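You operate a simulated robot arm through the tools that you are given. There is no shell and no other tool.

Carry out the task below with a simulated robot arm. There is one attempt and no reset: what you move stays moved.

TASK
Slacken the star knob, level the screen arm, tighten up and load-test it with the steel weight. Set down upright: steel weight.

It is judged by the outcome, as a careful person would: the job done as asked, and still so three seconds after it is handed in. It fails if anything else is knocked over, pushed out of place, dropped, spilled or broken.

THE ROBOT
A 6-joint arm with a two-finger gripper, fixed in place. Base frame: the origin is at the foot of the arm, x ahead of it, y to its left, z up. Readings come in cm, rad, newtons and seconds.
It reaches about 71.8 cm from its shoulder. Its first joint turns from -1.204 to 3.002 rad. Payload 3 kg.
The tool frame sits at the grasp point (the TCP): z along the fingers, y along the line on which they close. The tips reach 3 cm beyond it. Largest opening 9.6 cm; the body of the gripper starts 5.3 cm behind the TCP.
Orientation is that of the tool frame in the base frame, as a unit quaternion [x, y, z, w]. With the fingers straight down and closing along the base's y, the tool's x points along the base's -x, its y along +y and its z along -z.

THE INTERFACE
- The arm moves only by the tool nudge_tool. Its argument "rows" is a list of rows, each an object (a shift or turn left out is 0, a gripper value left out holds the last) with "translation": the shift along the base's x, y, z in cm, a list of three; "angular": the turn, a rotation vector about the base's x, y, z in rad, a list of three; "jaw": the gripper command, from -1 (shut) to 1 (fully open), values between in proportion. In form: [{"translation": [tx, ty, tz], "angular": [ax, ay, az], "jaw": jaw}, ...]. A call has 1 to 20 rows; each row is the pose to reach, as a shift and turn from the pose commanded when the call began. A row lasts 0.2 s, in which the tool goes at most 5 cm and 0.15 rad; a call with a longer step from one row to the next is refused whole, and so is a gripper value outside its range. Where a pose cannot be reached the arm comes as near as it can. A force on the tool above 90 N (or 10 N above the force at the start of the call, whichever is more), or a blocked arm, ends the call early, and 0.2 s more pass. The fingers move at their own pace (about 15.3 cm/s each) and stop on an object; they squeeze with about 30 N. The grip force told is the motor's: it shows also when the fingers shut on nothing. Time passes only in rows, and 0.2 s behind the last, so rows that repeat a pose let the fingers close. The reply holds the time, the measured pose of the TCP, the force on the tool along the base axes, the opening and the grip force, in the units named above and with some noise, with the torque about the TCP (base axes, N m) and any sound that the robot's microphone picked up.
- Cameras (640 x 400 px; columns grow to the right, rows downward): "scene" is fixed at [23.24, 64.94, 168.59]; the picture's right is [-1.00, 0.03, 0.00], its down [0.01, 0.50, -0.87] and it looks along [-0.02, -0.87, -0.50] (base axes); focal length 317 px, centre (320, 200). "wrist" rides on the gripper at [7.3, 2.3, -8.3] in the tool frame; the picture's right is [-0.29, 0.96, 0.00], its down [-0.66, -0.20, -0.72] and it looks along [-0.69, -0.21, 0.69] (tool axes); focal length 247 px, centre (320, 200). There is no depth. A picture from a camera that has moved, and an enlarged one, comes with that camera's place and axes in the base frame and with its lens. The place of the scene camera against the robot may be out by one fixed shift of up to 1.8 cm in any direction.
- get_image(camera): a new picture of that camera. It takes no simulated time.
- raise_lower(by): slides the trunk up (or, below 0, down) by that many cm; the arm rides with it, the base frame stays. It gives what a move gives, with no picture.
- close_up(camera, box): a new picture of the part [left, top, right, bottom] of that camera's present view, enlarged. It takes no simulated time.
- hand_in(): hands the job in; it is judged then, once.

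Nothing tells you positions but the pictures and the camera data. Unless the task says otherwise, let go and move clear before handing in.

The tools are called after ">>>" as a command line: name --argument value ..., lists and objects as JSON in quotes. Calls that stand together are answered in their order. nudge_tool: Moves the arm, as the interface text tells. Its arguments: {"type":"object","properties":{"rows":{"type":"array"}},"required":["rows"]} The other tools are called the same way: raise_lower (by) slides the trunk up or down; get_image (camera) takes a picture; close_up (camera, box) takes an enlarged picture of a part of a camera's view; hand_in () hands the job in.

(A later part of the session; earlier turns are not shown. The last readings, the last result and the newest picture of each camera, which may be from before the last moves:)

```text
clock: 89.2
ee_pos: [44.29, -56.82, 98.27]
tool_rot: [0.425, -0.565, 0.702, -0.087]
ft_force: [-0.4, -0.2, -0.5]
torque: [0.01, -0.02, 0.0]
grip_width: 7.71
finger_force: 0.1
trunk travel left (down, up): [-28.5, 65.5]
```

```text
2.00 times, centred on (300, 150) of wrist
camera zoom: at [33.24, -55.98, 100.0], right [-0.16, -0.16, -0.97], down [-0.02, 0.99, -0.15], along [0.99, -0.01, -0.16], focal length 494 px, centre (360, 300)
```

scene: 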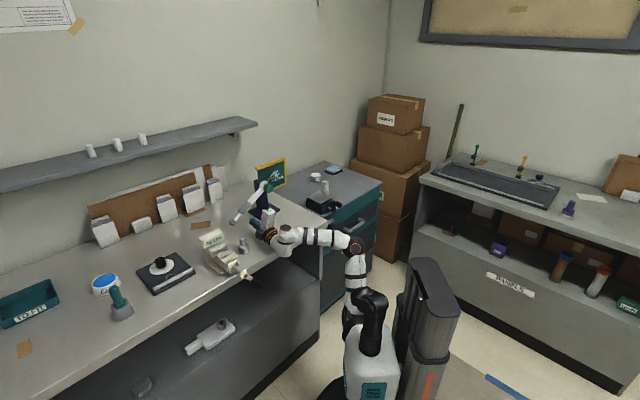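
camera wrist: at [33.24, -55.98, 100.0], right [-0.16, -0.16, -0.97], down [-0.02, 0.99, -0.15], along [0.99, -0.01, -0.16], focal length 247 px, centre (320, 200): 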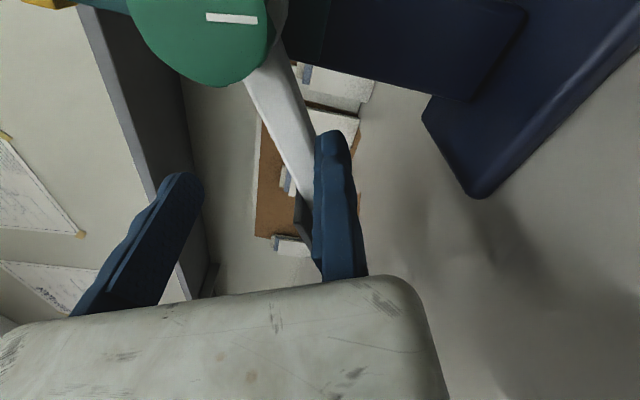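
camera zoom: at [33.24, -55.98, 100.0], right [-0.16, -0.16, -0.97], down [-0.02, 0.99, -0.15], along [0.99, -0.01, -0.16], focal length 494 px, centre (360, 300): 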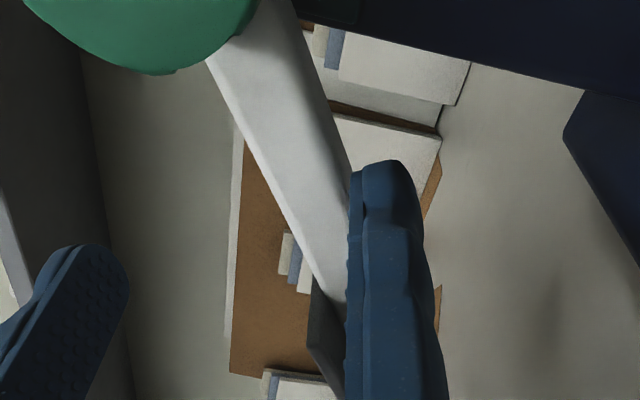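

Clearance to the lower edge is about 0.7 cm. Advancing the last 2.9 cm.

>>> nudge_tool --rows '[{"translation": [0.7, -0.72, 0]}, {"translation": [1.4, -1.44, 0]}, {"translation": [2.02, -2.09, 0]}, {"translation": [2.02, -2.09, 0]}]'

>>> close_up --camera "wrist" --box '[180, 50, 400, 280]'

```text
clock: 90.2
ee_pos: [46.29, -58.89, 98.09]
tool_rot: [0.426, -0.565, 0.701, -0.086]
ft_force: [-0.4, -0.8, -0.1]
torque: [0.03, 0.01, 0.01]
grip_width: 7.67
finger_force: 0.0
trunk travel left (down, up): [-28.5, 65.5]
```

```text
1.74 times, centred on (290, 165) of wrist
camera zoom: at [35.18, -58.21, 99.89], right [-0.16, -0.16, -0.97], down [-0.02, 0.99, -0.15], along [0.99, -0.01, -0.16], focal length 430 px, centre (372, 261)
```

zoom: 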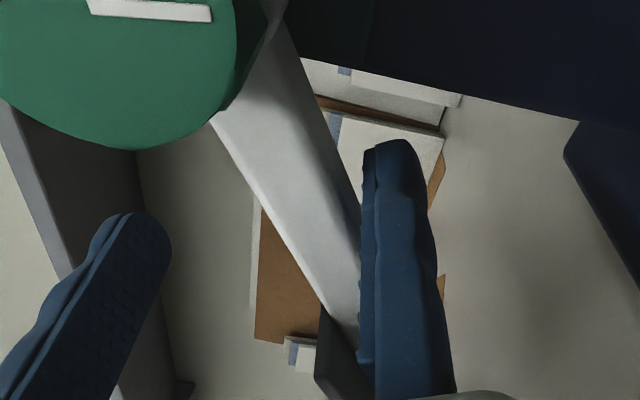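

The bar is between the fingers. I'll close to a loose cage (not squeezing), then ease the fixed finger up until it just meets the bar.

>>> nudge_tool --rows '[{"jaw": 0.2}, {"jaw": -0.1}, {"jaw": -0.35}, {"translation": [0.09, 0.087, 0.22]}, {"translation": [0.18, 0.173, 0.435]}, {"translation": [0.18, 0.173, 0.435]}]'

>>> close_up --camera "wrist" --box '[180, 50, 400, 280]'

```text
clock: 91.6
ee_pos: [46.56, -58.81, 98.57]
tool_rot: [0.424, -0.566, 0.702, -0.087]
ft_force: [-0.6, 0.4, 0.0]
torque: [0.01, -0.01, 0.01]
grip_width: 3.13
finger_force: 0.1
trunk travel left (down, up): [-28.5, 65.5]
```

```text
1.74 times, centred on (290, 165) of wrist
camera zoom: at [35.41, -58.03, 100.33], right [-0.16, -0.15, -0.97], down [-0.02, 0.99, -0.15], along [0.99, -0.01, -0.16], focal length 430 px, centre (372, 261)
```

zoom: 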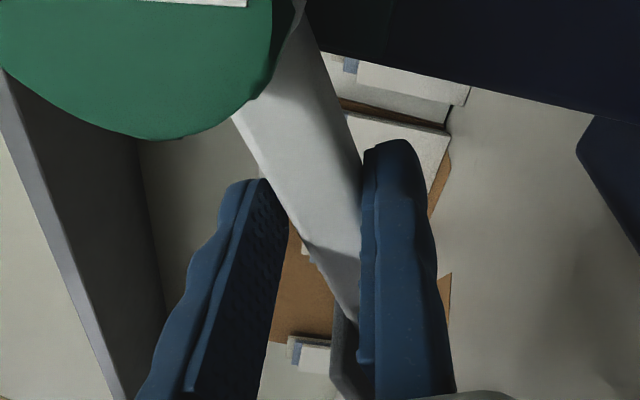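

Caged with no contact yet. Now I'll swing the tool up about the pivot by 0.4 rad, watching force and the dial.

>>> nudge_tool --rows '[{"translation": [0.122, 0.118, 0.231], "angular": [0.0278, -0.0288, 0]}, {"translation": [0.244, 0.236, 0.462], "angular": [0.0556, -0.0575, 0]}, {"translation": [0.352, 0.34, 0.704], "angular": [0.0834, -0.0863, 0]}, {"translation": [0.46, 0.445, 0.947], "angular": [0.1112, -0.115, 0]}, {"translation": [0.649, 0.627, 1.455], "angular": [0.1668, -0.1726, 0]}]'

>>> get_image --camera "wrist"

>>> close_up --camera "scene" --box '[210, 140, 310, 240]'

```text
clock: 92.8
ee_pos: [47.27, -58.12, 99.97]
tool_rot: [0.355, -0.613, 0.685, -0.171]
ft_force: [-0.4, 0.7, -5.7]
torque: [-0.02, 0.02, 0.0]
grip_width: 3.11
finger_force: 0.1
trunk travel left (down, up): [-28.5, 65.5]
```

```text
taken
camera wrist: at [35.95, -57.58, 99.92], right [0.01, 0.01, -1.0], down [-0.01, 1.0, 0.01], along [1.0, 0.01, 0.01], focal length 247 px, centre (320, 200)
```

wrist: 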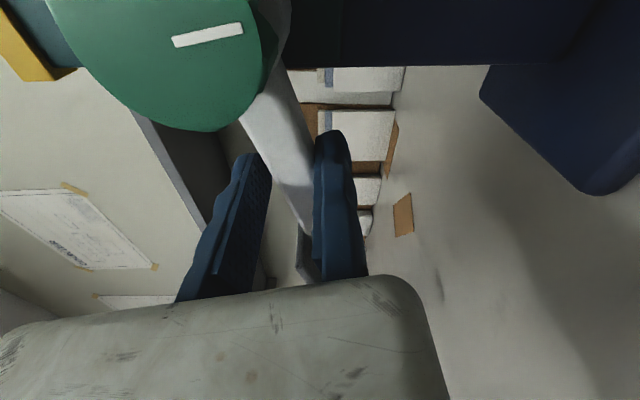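

```text
4.00 times, centred on (260, 190) of scene
camera zoom: at [23.24, 64.94, 168.59], right [-1.0, 0.03, 0.0], down [0.01, 0.5, -0.87], along [-0.02, -0.87, -0.5], focal length 1268 px, centre (560, 240)
```

zoom: 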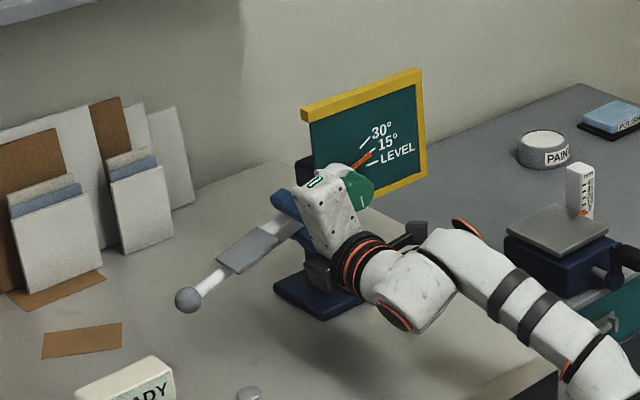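

The slackened arm lifts freely with only about 6 N, and the pointer has moved to about 15°. Continuing most of the way to LEVEL.

>>> nudge_tool --rows '[{"translation": [0.079, 0.077, 0.262], "angular": [0.0278, -0.0288, 0]}, {"translation": [0.158, 0.153, 0.527], "angular": [0.0556, -0.0575, 0]}, {"translation": [0.222, 0.215, 0.798], "angular": [0.0834, -0.0863, 0]}, {"translation": [0.286, 0.277, 1.069], "angular": [0.1112, -0.115, 0]}, {"translation": [0.361, 0.349, 1.485], "angular": [0.1529, -0.1582, 0]}]'

>>> get_image --camera "wrist"

>>> close_up --camera "scene" --box '[250, 150, 298, 190]'

>>> close_up --camera "scene" --box '[210, 140, 310, 240]'

```text
clock: 94.0
ee_pos: [47.61, -57.79, 101.4]
tool_rot: [0.285, -0.647, 0.664, -0.244]
ft_force: [0.7, 0.5, -6.3]
torque: [0.05, -0.03, -0.04]
grip_width: 3.13
finger_force: 0.2
trunk travel left (down, up): [-28.5, 65.5]
```

```text
taken
camera wrist: at [36.49, -57.06, 99.78], right [0.17, 0.16, -0.97], down [-0.02, 0.99, 0.16], along [0.99, -0.01, 0.17], focal length 247 px, centre (320, 200)
```

wrist: 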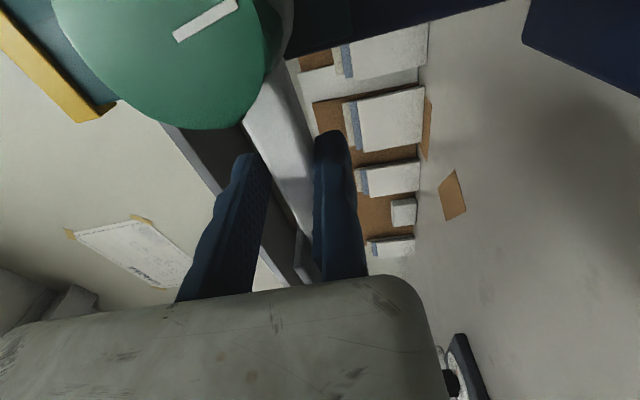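

```text
10.00 times, centred on (274, 170) of scene
camera zoom: at [23.24, 64.94, 168.59], right [-1.0, 0.03, 0.0], down [0.01, 0.5, -0.87], along [-0.02, -0.87, -0.5], focal length 3169 px, centre (780, 500)
```

zoom: 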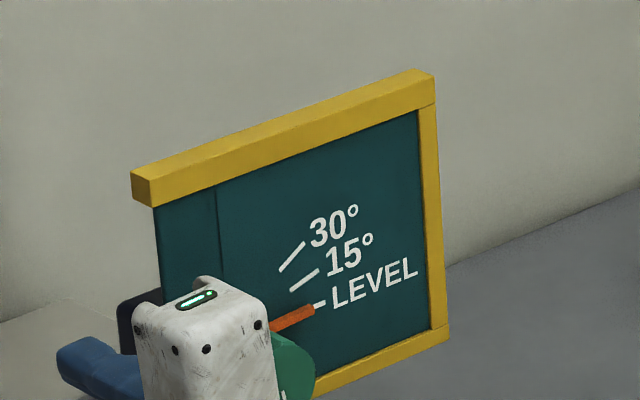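

```text
4.00 times, centred on (260, 190) of scene
camera zoom: at [23.24, 64.94, 168.59], right [-1.0, 0.03, 0.0], down [0.01, 0.5, -0.87], along [-0.02, -0.87, -0.5], focal length 1268 px, centre (560, 240)
```

zoom: 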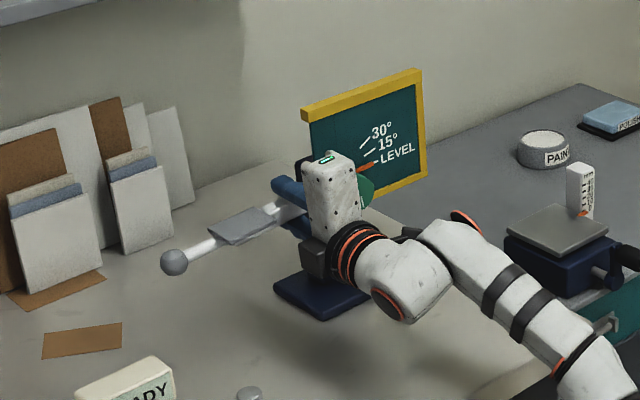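

The pointer is just short of LEVEL (I estimate 3° to go). A small further swing of 0.055 rad.

>>> nudge_tool --rows '[{"translation": [0.026, 0.025, 0.193], "angular": [0.0191, -0.0198, 0]}, {"translation": [0.052, 0.05, 0.386], "angular": [0.0382, -0.0395, 0]}, {"translation": [0.052, 0.05, 0.386], "angular": [0.0382, -0.0395, 0]}]'

>>> close_up --camera "scene" --box '[260, 155, 300, 185]'

>>> close_up --camera "scene" --box '[210, 140, 310, 240]'

```text
clock: 94.8
ee_pos: [47.67, -57.61, 102.0]
tool_rot: [0.268, -0.654, 0.657, -0.262]
ft_force: [-0.5, 3.0, -7.0]
torque: [0.11, 0.02, 0.05]
grip_width: 3.15
finger_force: 0.1
trunk travel left (down, up): [-28.5, 65.5]
```

```text
13.33 times, centred on (280, 170) of scene
camera zoom: at [23.24, 64.94, 168.59], right [-1.0, 0.03, 0.0], down [0.01, 0.5, -0.87], along [-0.02, -0.87, -0.5], focal length 4226 px, centre (853, 600)
```

zoom: 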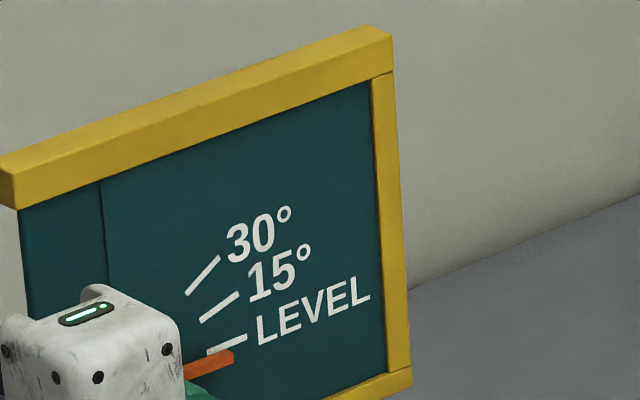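

```text
4.00 times, centred on (260, 190) of scene
camera zoom: at [23.24, 64.94, 168.59], right [-1.0, 0.03, 0.0], down [0.01, 0.5, -0.87], along [-0.02, -0.87, -0.5], focal length 1268 px, centre (560, 240)
```

zoom: 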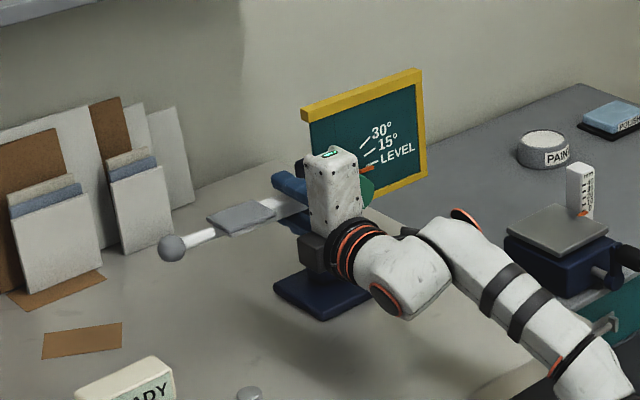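

Now the pointer is at the LEVEL mark within about a degree. I'll zoom in tightly to judge the bar's line against true horizontal.

>>> close_up --camera "scene" --box '[212, 182, 260, 212]'

>>> get_image --camera "wrist"

>>> close_up --camera "scene" --box '[272, 170, 288, 182]'

```text
13.33 times, centred on (236, 197) of scene
camera zoom: at [23.24, 64.94, 168.59], right [-1.0, 0.03, 0.0], down [0.01, 0.5, -0.87], along [-0.02, -0.87, -0.5], focal length 4226 px, centre (1440, 240)
```

zoom: 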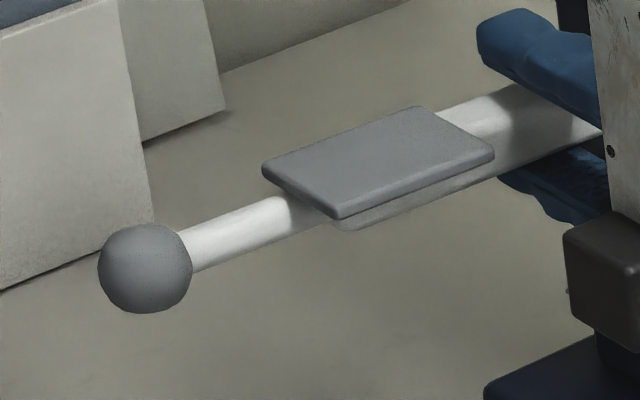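

```text
taken
camera wrist: at [36.64, -56.92, 99.86], right [0.21, 0.2, -0.96], down [-0.03, 0.98, 0.2], along [0.98, -0.02, 0.21], focal length 247 px, centre (320, 200)
```

wrist: 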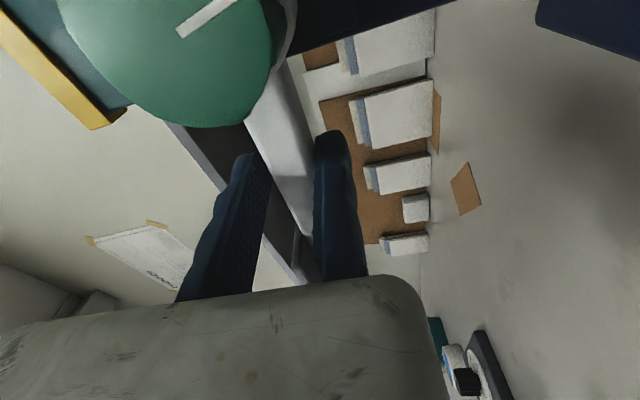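

```text
16.00 times, centred on (280, 176) of scene
camera zoom: at [23.24, 64.94, 168.59], right [-1.0, 0.03, 0.0], down [0.01, 0.5, -0.87], along [-0.02, -0.87, -0.5], focal length 5071 px, centre (960, 584)
```

zoom: 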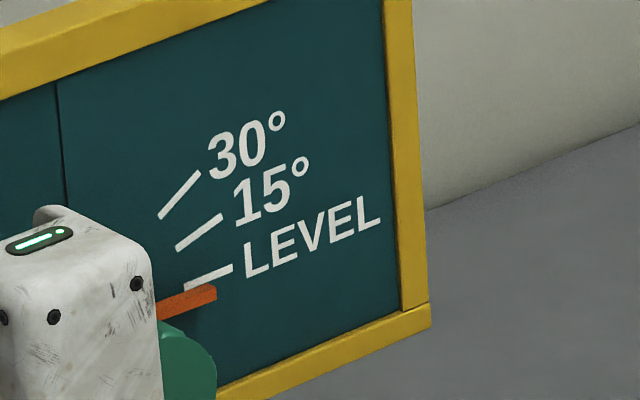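

I need a finer look at the pointer versus the LEVEL mark.

>>> close_up --camera "scene" --box '[268, 172, 284, 182]'

>>> close_up --camera "scene" --box '[216, 188, 248, 208]'

```text
16.00 times, centred on (276, 177) of scene
camera zoom: at [23.24, 64.94, 168.59], right [-1.0, 0.03, 0.0], down [0.01, 0.5, -0.87], along [-0.02, -0.87, -0.5], focal length 5071 px, centre (1024, 568)
```

zoom: 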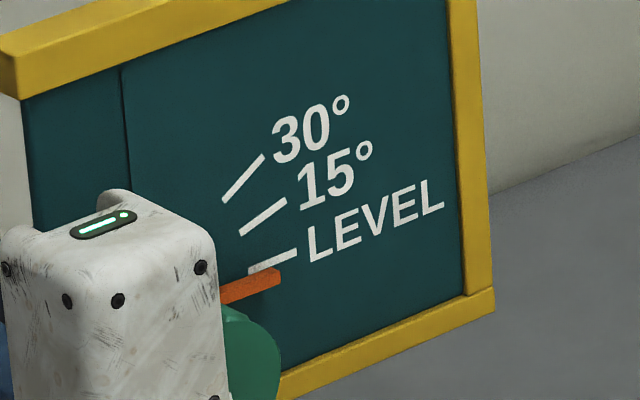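

```text
16.00 times, centred on (232, 198) of scene
camera zoom: at [23.24, 64.94, 168.59], right [-1.0, 0.03, 0.0], down [0.01, 0.5, -0.87], along [-0.02, -0.87, -0.5], focal length 5071 px, centre (1728, 232)
```

zoom: 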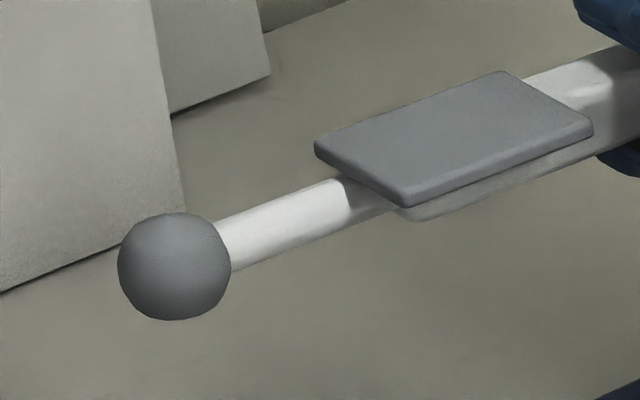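

The arm reads about 1° above level by several edges. I'll ease the fixed finger down a little to see whether the slack arm stays up by itself or follows.

>>> nudge_tool --rows '[{"translation": [0, 0, -0.15]}, {"translation": [0, 0, -0.3]}, {"translation": [0, 0, -0.4]}, {"translation": [0, 0, -0.4]}]'

>>> close_up --camera "scene" --box '[216, 188, 248, 208]'

>>> close_up --camera "scene" --box '[268, 172, 284, 182]'

```text
clock: 95.8
ee_pos: [47.55, -57.9, 101.48]
tool_rot: [0.267, -0.655, 0.656, -0.263]
ft_force: [0.3, -0.5, -0.1]
torque: [0.03, -0.02, 0.03]
grip_width: 3.1
finger_force: 0.0
trunk travel left (down, up): [-28.5, 65.5]
```

```text
16.00 times, centred on (232, 198) of scene
camera zoom: at [23.24, 64.94, 168.59], right [-1.0, 0.03, 0.0], down [0.01, 0.5, -0.87], along [-0.02, -0.87, -0.5], focal length 5071 px, centre (1728, 232)
```

zoom: 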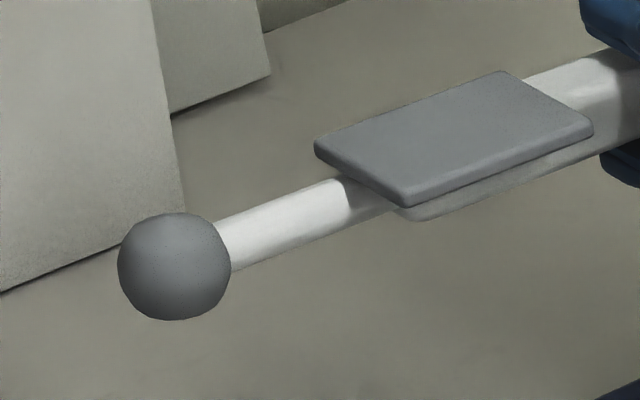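

```text
16.00 times, centred on (276, 177) of scene
camera zoom: at [23.24, 64.94, 168.59], right [-1.0, 0.03, 0.0], down [0.01, 0.5, -0.87], along [-0.02, -0.87, -0.5], focal length 5071 px, centre (1024, 568)
```

zoom: 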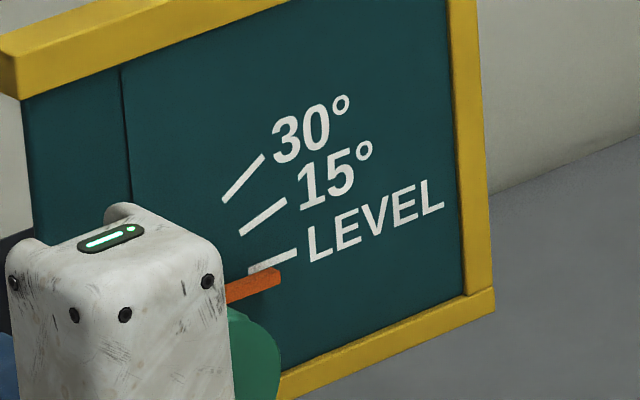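

The arm stays put on its own friction, good. To trim off the last degree I'll bring the upper finger down onto the bar in small steps and watch the ball move.

>>> nudge_tool --rows '[{"translation": [0, 0, -0.25]}, {"translation": [0, 0, -0.5]}, {"translation": [0, 0, -0.75]}, {"translation": [0, 0, -0.75]}]'

>>> close_up --camera "scene" --box '[216, 188, 248, 208]'

```text
clock: 96.8
ee_pos: [47.61, -57.62, 100.75]
tool_rot: [0.267, -0.655, 0.656, -0.263]
ft_force: [0.1, 0.3, 1.3]
torque: [0.02, -0.03, -0.01]
grip_width: 3.23
finger_force: 0.8
trunk travel left (down, up): [-28.5, 65.5]
```

```text
16.00 times, centred on (232, 198) of scene
camera zoom: at [23.24, 64.94, 168.59], right [-1.0, 0.03, 0.0], down [0.01, 0.5, -0.87], along [-0.02, -0.87, -0.5], focal length 5071 px, centre (1728, 232)
```

zoom: 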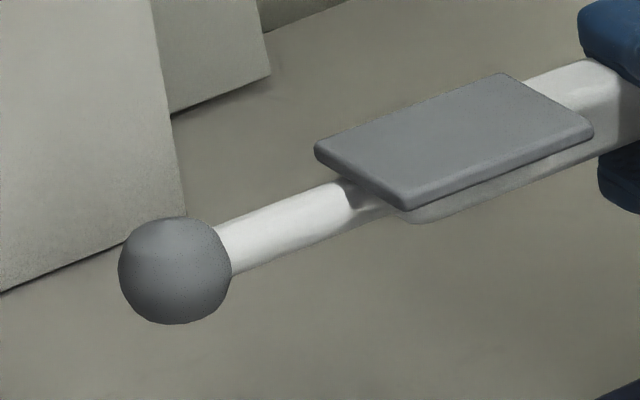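

The upper finger has met the bar and moved it about 0.3°. A touch more.

>>> nudge_tool --rows '[{"translation": [0, 0, -0.04]}, {"translation": [0, 0, -0.08]}, {"translation": [0, 0, -0.08]}]'

>>> close_up --camera "scene" --box '[216, 188, 248, 208]'

>>> close_up --camera "scene" --box '[268, 172, 284, 182]'

```text
clock: 97.6
ee_pos: [47.55, -57.67, 100.79]
tool_rot: [0.266, -0.655, 0.657, -0.262]
ft_force: [0.3, -0.1, 0.5]
torque: [0.0, -0.06, -0.02]
grip_width: 3.19
finger_force: 0.4
trunk travel left (down, up): [-28.5, 65.5]
```

```text
16.00 times, centred on (232, 198) of scene
camera zoom: at [23.24, 64.94, 168.59], right [-1.0, 0.03, 0.0], down [0.01, 0.5, -0.87], along [-0.02, -0.87, -0.5], focal length 5071 px, centre (1728, 232)
```

zoom: 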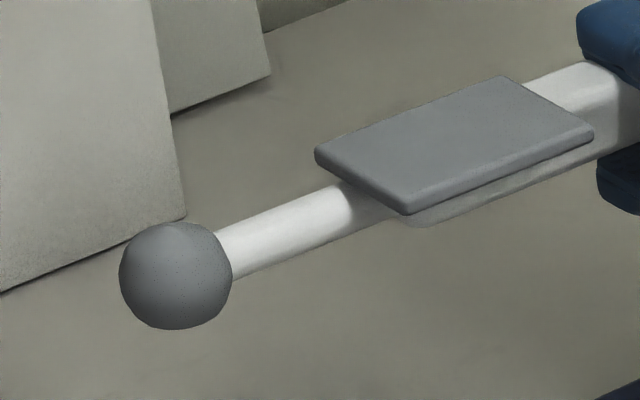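

```text
16.00 times, centred on (276, 177) of scene
camera zoom: at [23.24, 64.94, 168.59], right [-1.0, 0.03, 0.0], down [0.01, 0.5, -0.87], along [-0.02, -0.87, -0.5], focal length 5071 px, centre (1024, 568)
```

zoom: 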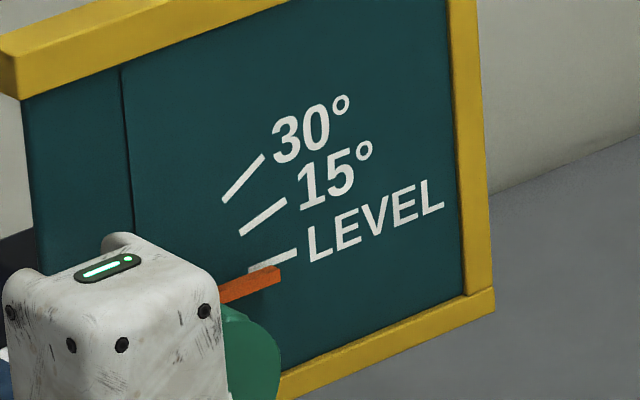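

The arm now reads level within about half a degree. I'll back the fingers off contact, open, and retract straight along the axis.

>>> nudge_tool --rows '[{"translation": [0, 0, 0.25]}, {"translation": [0, 0, 0.5]}, {"translation": [0, 0, 0.5], "jaw": 0}, {"translation": [0, 0, 0.5], "jaw": 0.6}, {"translation": [-1.0, 1.03, 0.5], "jaw": 0.6}, {"translation": [-2.4, 2.48, 0.5]}, {"translation": [-4.2, 4.34, 0.5]}, {"translation": [-6.2, 6.4, 0.5]}, {"translation": [-8, 8.27, 0.5]}, {"translation": [-8, 8.27, 0.5]}]'

>>> get_image --camera "wrist"

>>> close_up --camera "scene" --box '[210, 140, 310, 240]'

>>> close_up --camera "scene" --box '[256, 160, 288, 180]'

```text
clock: 99.8
ee_pos: [39.42, -49.48, 101.32]
tool_rot: [0.267, -0.655, 0.657, -0.262]
ft_force: [0.0, -0.1, 0.3]
torque: [0.01, 0.0, -0.03]
grip_width: 7.68
finger_force: 0.1
trunk travel left (down, up): [-28.5, 65.5]
```

```text
taken
camera wrist: at [28.46, -48.65, 99.14], right [0.21, 0.2, -0.96], down [-0.03, 0.98, 0.2], along [0.98, -0.02, 0.21], focal length 247 px, centre (320, 200)
```

wrist: 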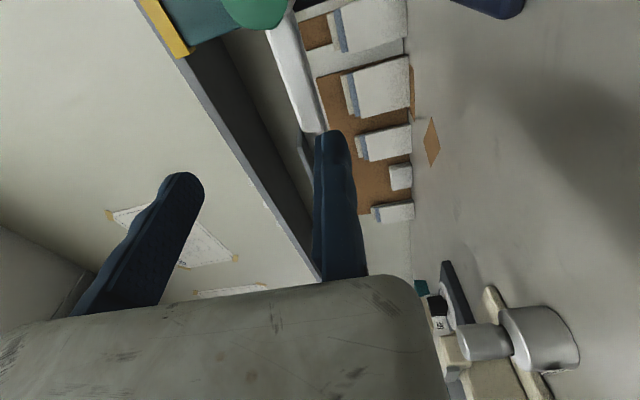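

```text
4.00 times, centred on (260, 190) of scene
camera zoom: at [23.24, 64.94, 168.59], right [-1.0, 0.03, 0.0], down [0.01, 0.5, -0.87], along [-0.02, -0.87, -0.5], focal length 1268 px, centre (560, 240)
```

zoom: 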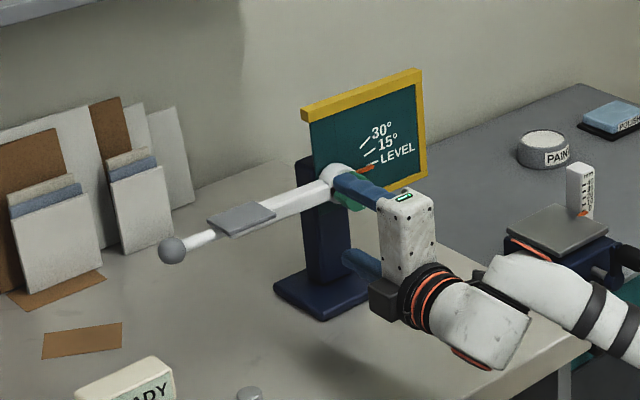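

```text
16.00 times, centred on (272, 170) of scene
camera zoom: at [23.24, 64.94, 168.59], right [-1.0, 0.03, 0.0], down [0.01, 0.5, -0.87], along [-0.02, -0.87, -0.5], focal length 5071 px, centre (1088, 680)
```

zoom: 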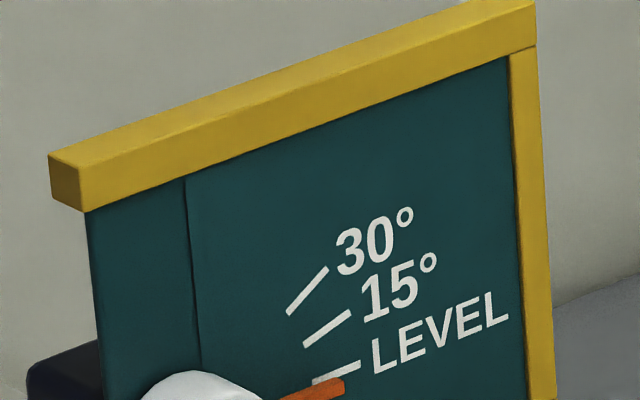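

The arm stays level by itself. Now to tighten: I'll roll the gripper back to the low end of its range at a standoff so I have the full sweep available clockwise.

>>> nudge_tool --rows '[{"translation": [-0.2, -0.2, 0.2], "angular": [-0.1022, 0.1057, 0]}, {"translation": [-0.4, -0.4, 0.4], "angular": [-0.2043, 0.2114, 0]}, {"translation": [-0.6, -0.6, 0.6], "angular": [-0.3065, 0.3171, 0]}, {"translation": [-0.8, -0.8, 0.8], "angular": [-0.4087, 0.4228, 0]}, {"translation": [-1.0, -1.0, 1.0], "angular": [-0.5108, 0.5285, 0]}, {"translation": [-1.2, -1.2, 1.2], "angular": [-0.613, 0.6342, 0]}, {"translation": [-1.4, -1.4, 1.4], "angular": [-0.7152, 0.7399, 0]}, {"translation": [-1.6, -1.6, 1.6], "angular": [-0.8173, 0.8455, 0]}, {"translation": [-1.8, -1.8, 1.8], "angular": [-0.9195, 0.9512, 0]}, {"translation": [-2.0, -2.0, 2.0], "angular": [-1.0217, 1.0569, 0]}, {"translation": [-2.2, -2.2, 2.2], "angular": [-1.1238, 1.1626, 0]}, {"translation": [-2.2, -2.4, 2.4], "angular": [-1.226, 1.2683, 0]}, {"translation": [-2.2, -2.5, 2.4], "angular": [-1.3281, 1.374, 0]}, {"translation": [-2.2, -2.5, 2.4], "angular": [-1.4303, 1.4797, 0]}, {"translation": [-2.2, -2.5, 2.4], "angular": [-1.5325, 1.5854, 0]}]'

>>> nudge_tool --rows '[{"angular": [-0.1022, 0.1057, 0]}, {"angular": [-0.2043, 0.2114, 0]}, {"angular": [-0.3065, 0.3171, 0]}, {"angular": [-0.4087, 0.4228, 0]}, {"angular": [-0.5108, 0.5285, 0]}, {"angular": [-0.613, 0.6342, 0]}, {"angular": [-0.7152, 0.7399, 0]}, {"angular": [-0.8173, 0.8455, 0]}, {"angular": [-0.9195, 0.9512, 0]}, {"angular": [-1.0217, 1.0569, 0]}, {"angular": [-1.1238, 1.1626, 0]}, {"angular": [-1.226, 1.2683, 0]}, {"angular": [-1.3281, 1.374, 0]}, {"angular": [-1.4303, 1.4797, 0]}, {"angular": [-1.5255, 1.5782, 0]}, {"angular": [-1.5255, 1.5782, 0]}]'

>>> get_image --camera "wrist"

```text
clock: 103.0
ee_pos: [37.5, -52.01, 103.58]
tool_rot: [0.705, -0.055, 0.53, 0.468]
ft_force: [0.1, 0.5, 0.8]
torque: [0.0, 0.01, 0.0]
grip_width: 7.66
finger_force: 0.0
trunk travel left (down, up): [-28.5, 65.5]
```

```text
clock: 106.4
ee_pos: [37.39, -51.91, 103.64]
tool_rot: [0.37, 0.603, -0.175, 0.685]
ft_force: [-0.2, 0.0, 0.1]
torque: [-0.02, -0.01, 0.01]
grip_width: 7.66
finger_force: 0.0
trunk travel left (down, up): [-28.5, 65.5]
```

```text
taken
camera wrist: at [34.75, -43.08, 97.48], right [0.59, 0.57, 0.57], down [-0.78, 0.25, 0.57], along [0.19, -0.78, 0.6], focal length 247 px, centre (320, 200)
```

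wrist: 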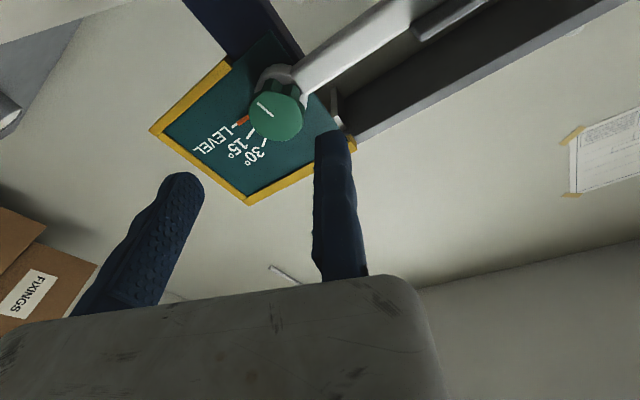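

On station with the full clockwise range ahead. I'll shift sideways so the fixed finger will pass just outside the knob, and advance partway.

>>> nudge_tool --rows '[{"translation": [-0.5, -0.47, 0.02]}, {"translation": [-0.975, -0.942, 0.02]}, {"translation": [-0.14, -1.81, 0.02]}, {"translation": [0.69, -2.67, 0.02]}, {"translation": [1.46, -3.46, 0.02]}, {"translation": [1.46, -3.46, 0.02]}]'

>>> close_up --camera "wrist" --box '[180, 40, 400, 220]'

```text
clock: 107.8
ee_pos: [39.03, -55.29, 103.62]
tool_rot: [0.371, 0.602, -0.174, 0.685]
ft_force: [-0.1, 1.0, 0.2]
torque: [0.01, 0.03, 0.01]
grip_width: 7.69
finger_force: 0.0
trunk travel left (down, up): [-28.5, 65.5]
```

```text
2.22 times, centred on (290, 130) of wrist
camera zoom: at [36.4, -46.44, 97.39], right [0.59, 0.57, 0.57], down [-0.78, 0.25, 0.57], along [0.19, -0.78, 0.6], focal length 549 px, centre (387, 356)
```

zoom: 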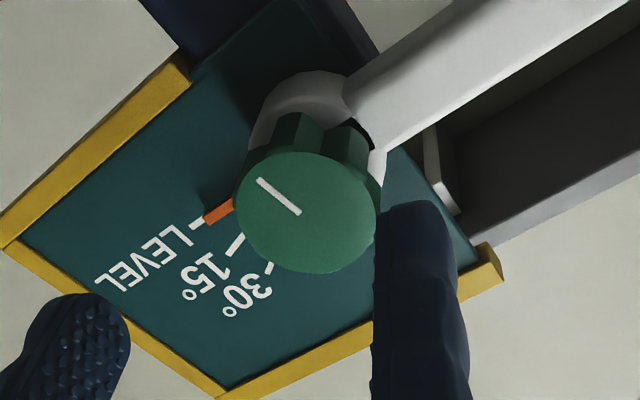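

The gap to the fixed finger is about 0.3 cm. Advancing the remaining 3.9 cm onto the knob.

>>> nudge_tool --rows '[{"translation": [0.69, -0.71, 0]}, {"translation": [1.37, -1.42, 0]}, {"translation": [2.06, -2.13, 0]}, {"translation": [2.73, -2.82, 0]}, {"translation": [2.73, -2.82, 0]}]'

>>> close_up --camera "wrist" --box '[180, 40, 400, 220]'

```text
clock: 109.0
ee_pos: [41.69, -58.13, 103.74]
tool_rot: [0.372, 0.602, -0.174, 0.685]
ft_force: [0.2, 0.7, 0.6]
torque: [0.01, 0.0, 0.01]
grip_width: 7.68
finger_force: 0.1
trunk travel left (down, up): [-28.5, 65.5]
```

```text
2.22 times, centred on (290, 130) of wrist
camera zoom: at [39.01, -49.22, 97.41], right [0.59, 0.57, 0.57], down [-0.78, 0.25, 0.57], along [0.19, -0.78, 0.6], focal length 549 px, centre (387, 356)
```

zoom: 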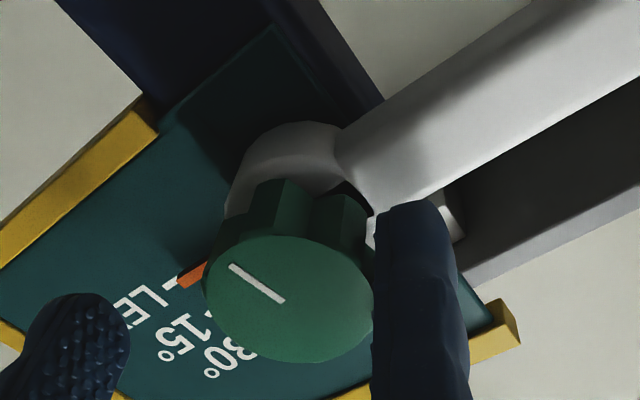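

Now ease the fixed finger to the knob and close the moving finger.

>>> nudge_tool --rows '[{"translation": [-0.11, -0.106, -0.047]}, {"translation": [-0.22, -0.213, -0.095]}, {"translation": [-0.22, -0.213, -0.095], "jaw": 0.1}, {"translation": [-0.22, -0.213, -0.095], "jaw": -0.1}, {"translation": [-0.22, -0.213, -0.095], "jaw": -0.4}, {"translation": [-0.22, -0.213, -0.095], "jaw": -1}, {"translation": [-0.22, -0.213, -0.095], "jaw": -1}]'

>>> get_image --camera "wrist"

```text
clock: 110.6
ee_pos: [41.49, -58.3, 103.62]
tool_rot: [0.371, 0.602, -0.174, 0.685]
ft_force: [3.2, 1.0, 1.0]
torque: [-0.21, -0.21, 0.74]
grip_width: 4.14
finger_force: 45.4
trunk travel left (down, up): [-28.5, 65.5]
```

```text
taken
camera wrist: at [38.8, -49.36, 97.37], right [0.59, 0.57, 0.57], down [-0.78, 0.25, 0.57], along [0.19, -0.78, 0.6], focal length 247 px, centre (320, 200)
```

wrist: 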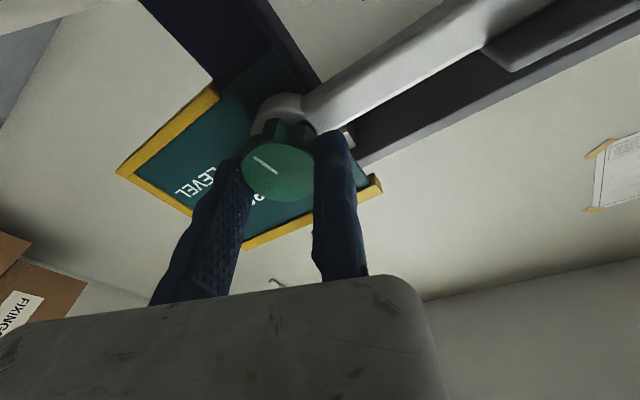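

A clean grip with almost no side load. Turning clockwise (tightening) 1.2 rad about the knob's axis.

>>> nudge_tool --rows '[{"translation": [-0.063, -0.061, 0.234], "angular": [0.0834, -0.0863, 0]}, {"translation": [-0.146, -0.141, 0.455], "angular": [0.1668, -0.1726, 0]}, {"translation": [-0.247, -0.239, 0.661], "angular": [0.2502, -0.2588, 0]}, {"translation": [-0.365, -0.353, 0.848], "angular": [0.3336, -0.3451, 0]}, {"translation": [-0.499, -0.482, 1.015], "angular": [0.417, -0.4314, 0]}, {"translation": [-0.646, -0.624, 1.158], "angular": [0.5004, -0.5177, 0]}, {"translation": [-0.804, -0.777, 1.275], "angular": [0.5838, -0.604, 0]}, {"translation": [-0.971, -0.939, 1.366], "angular": [0.6672, -0.6902, 0]}, {"translation": [-1.145, -1.107, 1.428], "angular": [0.7506, -0.7765, 0]}, {"translation": [-1.323, -1.279, 1.46], "angular": [0.834, -0.8628, 0]}]'

>>> close_up --camera "scene" --box '[210, 140, 310, 240]'

>>> get_image --camera "wrist"

```text
clock: 112.8
ee_pos: [40.25, -59.57, 105.01]
tool_rot: [0.647, 0.288, 0.243, 0.663]
ft_force: [-4.9, 20.7, -18.1]
torque: [0.62, 0.28, 0.76]
grip_width: 4.19
finger_force: 45.1
trunk travel left (down, up): [-28.5, 65.5]
```

```text
4.00 times, centred on (260, 190) of scene
camera zoom: at [23.24, 64.94, 168.59], right [-1.0, 0.03, 0.0], down [0.01, 0.5, -0.87], along [-0.02, -0.87, -0.5], focal length 1268 px, centre (560, 240)
```

zoom: 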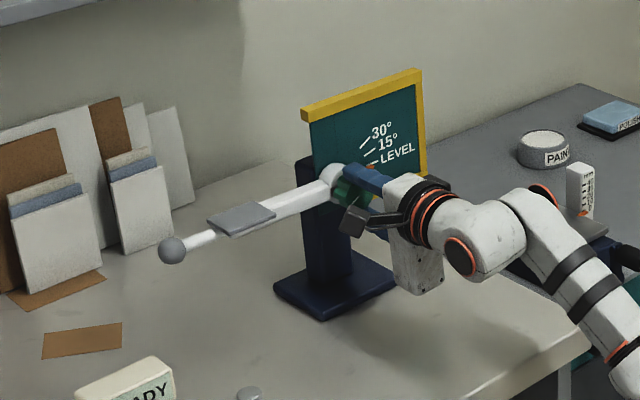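

```text
taken
camera wrist: at [39.72, -48.48, 106.95], right [-0.16, -0.16, 0.97], down [-0.99, 0.05, -0.16], along [-0.02, -0.99, -0.17], focal length 247 px, centre (320, 200)
```

wrist: 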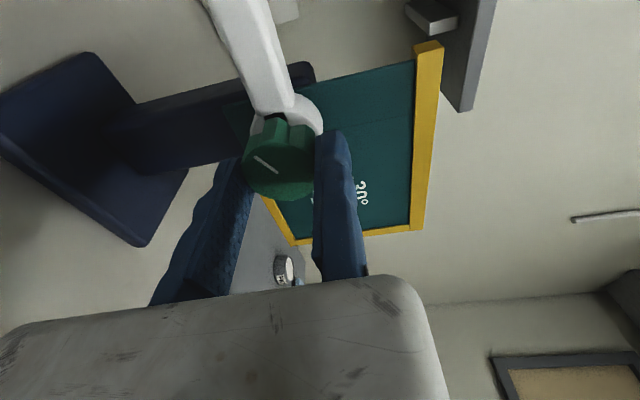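

The knob turns with the grip and the arm is still level. Continuing clockwise another 1.2 rad with a slight correction for side load.

>>> nudge_tool --rows '[{"translation": [-0.199, -0.113, -0.047], "angular": [0.0834, -0.0863, 0]}, {"translation": [-0.377, -0.285, -0.075], "angular": [0.1668, -0.1726, 0]}, {"translation": [-0.552, -0.454, -0.131], "angular": [0.2502, -0.2588, 0]}, {"translation": [-0.721, -0.618, -0.217], "angular": [0.3336, -0.3451, 0]}, {"translation": [-0.881, -0.772, -0.329], "angular": [0.417, -0.4314, 0]}, {"translation": [-1.03, -0.916, -0.468], "angular": [0.5004, -0.5177, 0]}, {"translation": [-1.166, -1.048, -0.63], "angular": [0.5838, -0.604, 0]}, {"translation": [-1.288, -1.165, -0.814], "angular": [0.6672, -0.6902, 0]}, {"translation": [-1.392, -1.266, -1.017], "angular": [0.7506, -0.7765, 0]}, {"translation": [-1.478, -1.349, -1.236], "angular": [0.834, -0.8628, 0]}]'

>>> get_image --camera "wrist"

>>> close_up --camera "scene" --box '[210, 140, 310, 240]'

```text
clock: 115.0
ee_pos: [38.79, -61.04, 103.96]
tool_rot: [0.694, -0.128, 0.577, 0.411]
ft_force: [3.6, 4.2, 2.7]
torque: [0.61, 0.5, 0.54]
grip_width: 4.16
finger_force: 45.5
trunk travel left (down, up): [-28.5, 65.5]
```

```text
taken
camera wrist: at [33.64, -54.37, 111.56], right [-0.71, -0.69, 0.14], down [-0.57, 0.45, -0.69], along [0.41, -0.57, -0.71], focal length 247 px, centre (320, 200)
```

wrist: 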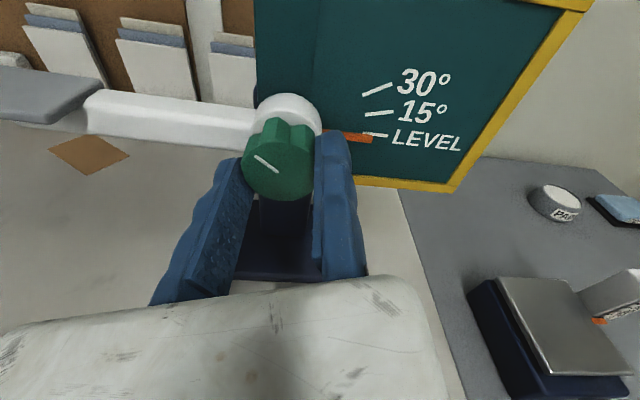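

```text
4.00 times, centred on (260, 190) of scene
camera zoom: at [23.24, 64.94, 168.59], right [-1.0, 0.03, 0.0], down [0.01, 0.5, -0.87], along [-0.02, -0.87, -0.5], focal length 1268 px, centre (560, 240)
```

zoom: 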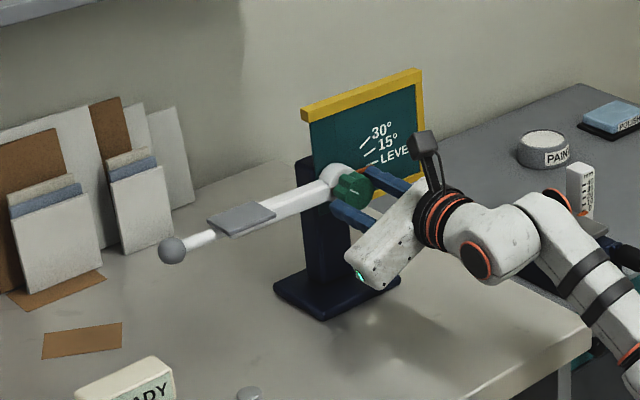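

Still level, forces small. Continuing clockwise to match the amount I loosened, in watch-and-check steps.

>>> nudge_tool --rows '[{"translation": [-0.067, -0.065, -0.232], "angular": [0.0834, -0.0863, 0]}, {"translation": [-0.113, -0.109, -0.473], "angular": [0.1668, -0.1726, 0]}, {"translation": [-0.139, -0.134, -0.719], "angular": [0.2502, -0.2588, 0]}, {"translation": [-0.142, -0.138, -0.969], "angular": [0.3336, -0.3451, 0]}, {"translation": [-0.124, -0.12, -1.217], "angular": [0.417, -0.4314, 0]}, {"translation": [-0.086, -0.083, -1.461], "angular": [0.5004, -0.5177, 0]}, {"translation": [-0.027, -0.026, -1.696], "angular": [0.5838, -0.604, 0]}, {"translation": [0.053, 0.051, -1.92], "angular": [0.6672, -0.6902, 0]}]'

>>> get_image --camera "wrist"

>>> close_up --camera "scene" --box '[210, 140, 310, 240]'

```text
clock: 116.8
ee_pos: [38.72, -60.98, 101.82]
tool_rot: [0.557, -0.435, 0.7, 0.098]
ft_force: [-0.3, 6.4, -0.2]
torque: [-0.77, 0.38, 0.75]
grip_width: 4.15
finger_force: 44.9
trunk travel left (down, up): [-28.5, 65.5]
```

```text
taken
camera wrist: at [28.94, -58.94, 107.23], right [-0.49, -0.48, -0.73], down [-0.14, 0.87, -0.47], along [0.86, -0.13, -0.49], focal length 247 px, centre (320, 200)
```

wrist: 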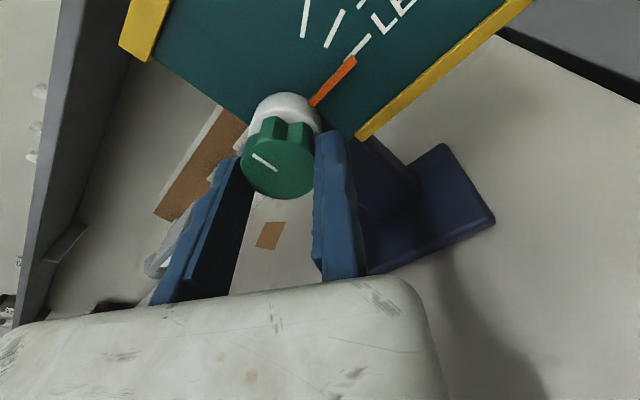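

```text
4.00 times, centred on (260, 190) of scene
camera zoom: at [23.24, 64.94, 168.59], right [-1.0, 0.03, 0.0], down [0.01, 0.5, -0.87], along [-0.02, -0.87, -0.5], focal length 1268 px, centre (560, 240)
```

zoom: 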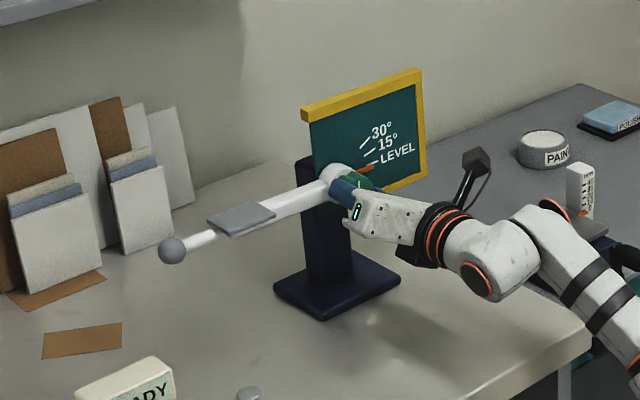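

Resistance is now building (about 0.8 N·m against the turn), and the pointer lines up with the LEVEL mark. I'll go a little further to snug it.

>>> nudge_tool --rows '[{"translation": [0.047, 0.045, -0.107], "angular": [0.0417, -0.0431, 0]}, {"translation": [0.098, 0.095, -0.209], "angular": [0.0834, -0.0863, 0]}, {"translation": [0.154, 0.149, -0.307], "angular": [0.1251, -0.1294, 0]}, {"translation": [0.214, 0.206, -0.4], "angular": [0.1668, -0.1726, 0]}]'

>>> get_image --camera "wrist"

```text
clock: 117.8
ee_pos: [39.01, -60.69, 101.48]
tool_rot: [0.502, -0.498, 0.707, 0.014]
ft_force: [13.6, 3.4, 7.8]
torque: [-0.19, 0.19, 0.77]
grip_width: 4.09
finger_force: 45.2
trunk travel left (down, up): [-28.5, 65.5]
```

```text
taken
camera wrist: at [28.44, -59.39, 105.32], right [-0.35, -0.34, -0.87], down [-0.07, 0.94, -0.34], along [0.93, -0.06, -0.35], focal length 247 px, centre (320, 200)
```

wrist: 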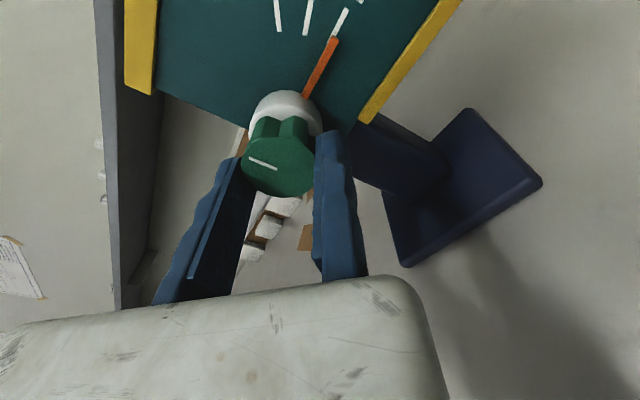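

The fingers have started to slip on the knob instead of turning it: it's at its tight stop, back where it began. I'll release and back off straight.

>>> nudge_tool --rows '[{"jaw": -0.1}, {"jaw": 0.3}, {"translation": [-0.05, -0.05, -0.07], "jaw": 0.6}, {"translation": [-0.1, -0.1, -0.14], "jaw": 0.6}, {"translation": [-0.8, 0.62, -0.14]}, {"translation": [-2.2, 2.07, -0.14]}, {"translation": [-3.9, 3.82, -0.14]}, {"translation": [-5.66, 5.65, -0.14]}, {"translation": [-7.4, 7.45, -0.14]}, {"translation": [-7.4, 7.45, -0.14]}]'

>>> get_image --camera "wrist"

>>> close_up --camera "scene" --box '[210, 140, 310, 240]'

>>> close_up --camera "scene" --box '[256, 160, 288, 180]'

```text
clock: 120.0
ee_pos: [31.26, -53.5, 101.35]
tool_rot: [0.502, -0.498, 0.707, 0.014]
ft_force: [0.3, 0.6, -1.1]
torque: [-0.02, -0.01, 0.04]
grip_width: 7.69
finger_force: 0.0
trunk travel left (down, up): [-28.5, 65.5]
```

```text
taken
camera wrist: at [20.73, -52.2, 105.17], right [-0.35, -0.34, -0.87], down [-0.07, 0.94, -0.34], along [0.93, -0.06, -0.35], focal length 247 px, centre (320, 200)
```

wrist: 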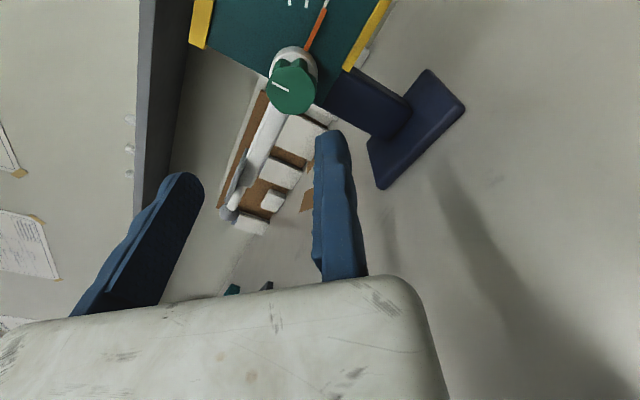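

```text
4.00 times, centred on (260, 190) of scene
camera zoom: at [23.24, 64.94, 168.59], right [-1.0, 0.03, 0.0], down [0.01, 0.5, -0.87], along [-0.02, -0.87, -0.5], focal length 1268 px, centre (560, 240)
```

zoom: 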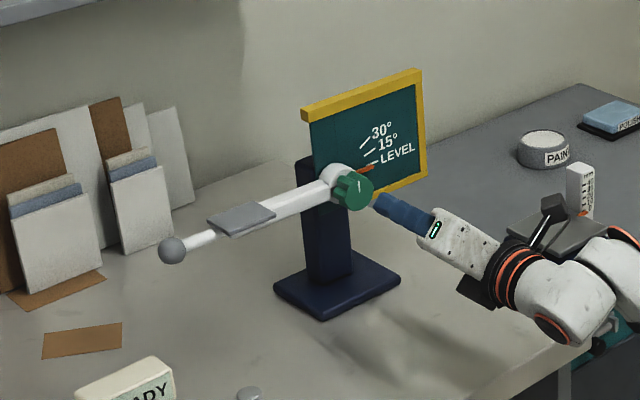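

```text
16.00 times, centred on (272, 170) of scene
camera zoom: at [23.24, 64.94, 168.59], right [-1.0, 0.03, 0.0], down [0.01, 0.5, -0.87], along [-0.02, -0.87, -0.5], focal length 5071 px, centre (1088, 680)
```

zoom: 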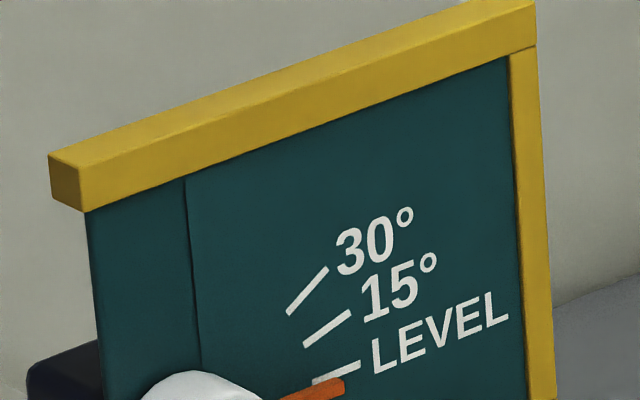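

The arm stayed level with the knob back tight and the mark returned to upright. Next is the weight: I'll swing round to it with the camera on top and look down on it.

>>> nudge_tool --rows '[{"translation": [1.5, 2.6, 0.4], "angular": [-0.0886, 0.0917, 0]}, {"translation": [3, 5.2, 0.8], "angular": [-0.1772, 0.1833, 0]}, {"translation": [4.6, 7.8, 1.2], "angular": [-0.2658, 0.275, 0]}, {"translation": [6.1, 10.4, 1.6], "angular": [-0.3544, 0.3667, 0]}, {"translation": [7.6, 13, 2], "angular": [-0.443, 0.4584, 0]}, {"translation": [9.1, 15.6, 2.4], "angular": [-0.5282, 0.5464, 0]}, {"translation": [10.6, 18.2, 2.8], "angular": [-0.5282, 0.5464, 0]}, {"translation": [12.2, 20.8, 3.2], "angular": [-0.5282, 0.5464, 0]}, {"translation": [13.7, 23.4, 3.5], "angular": [-0.5282, 0.5464, 0]}, {"translation": [13.7, 23.4, 3.5], "angular": [-0.5282, 0.5464, 0]}]'

>>> get_image --camera "wrist"

>>> close_up --camera "scene" --box '[200, 180, 360, 300]'

```text
clock: 122.2
ee_pos: [38.22, -42.75, 98.11]
tool_rot: [0.651, -0.276, 0.652, 0.275]
ft_force: [-0.2, 0.1, 0.2]
torque: [0.0, 0.0, 0.02]
grip_width: 7.68
finger_force: 0.0
out of reach, approached as far as the arm can: row 4, 5, 6, 7, 8, 9, 10
trunk travel left (down, up): [-28.5, 65.5]
```

```text
taken
camera wrist: at [30.79, -38.48, 105.59], right [-0.69, -0.67, -0.3], down [-0.36, 0.66, -0.66], along [0.63, -0.35, -0.69], focal length 247 px, centre (320, 200)
```

wrist: 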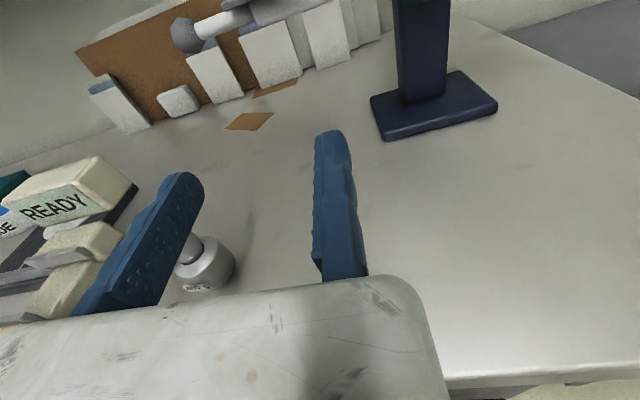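

```text
3.33 times, centred on (280, 240) of scene
camera zoom: at [23.24, 64.94, 168.59], right [-1.0, 0.03, 0.0], down [0.01, 0.5, -0.87], along [-0.02, -0.87, -0.5], focal length 1056 px, centre (453, 67)
```

zoom: 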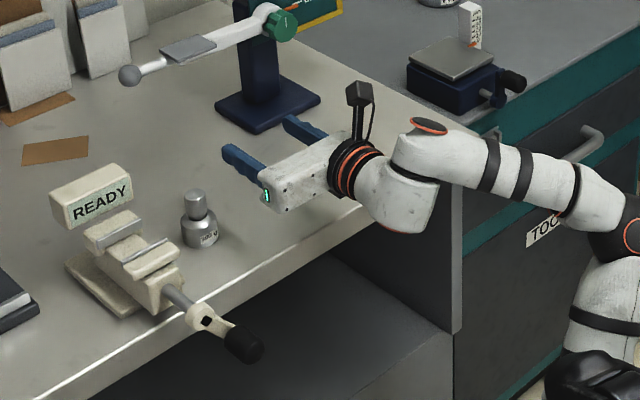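

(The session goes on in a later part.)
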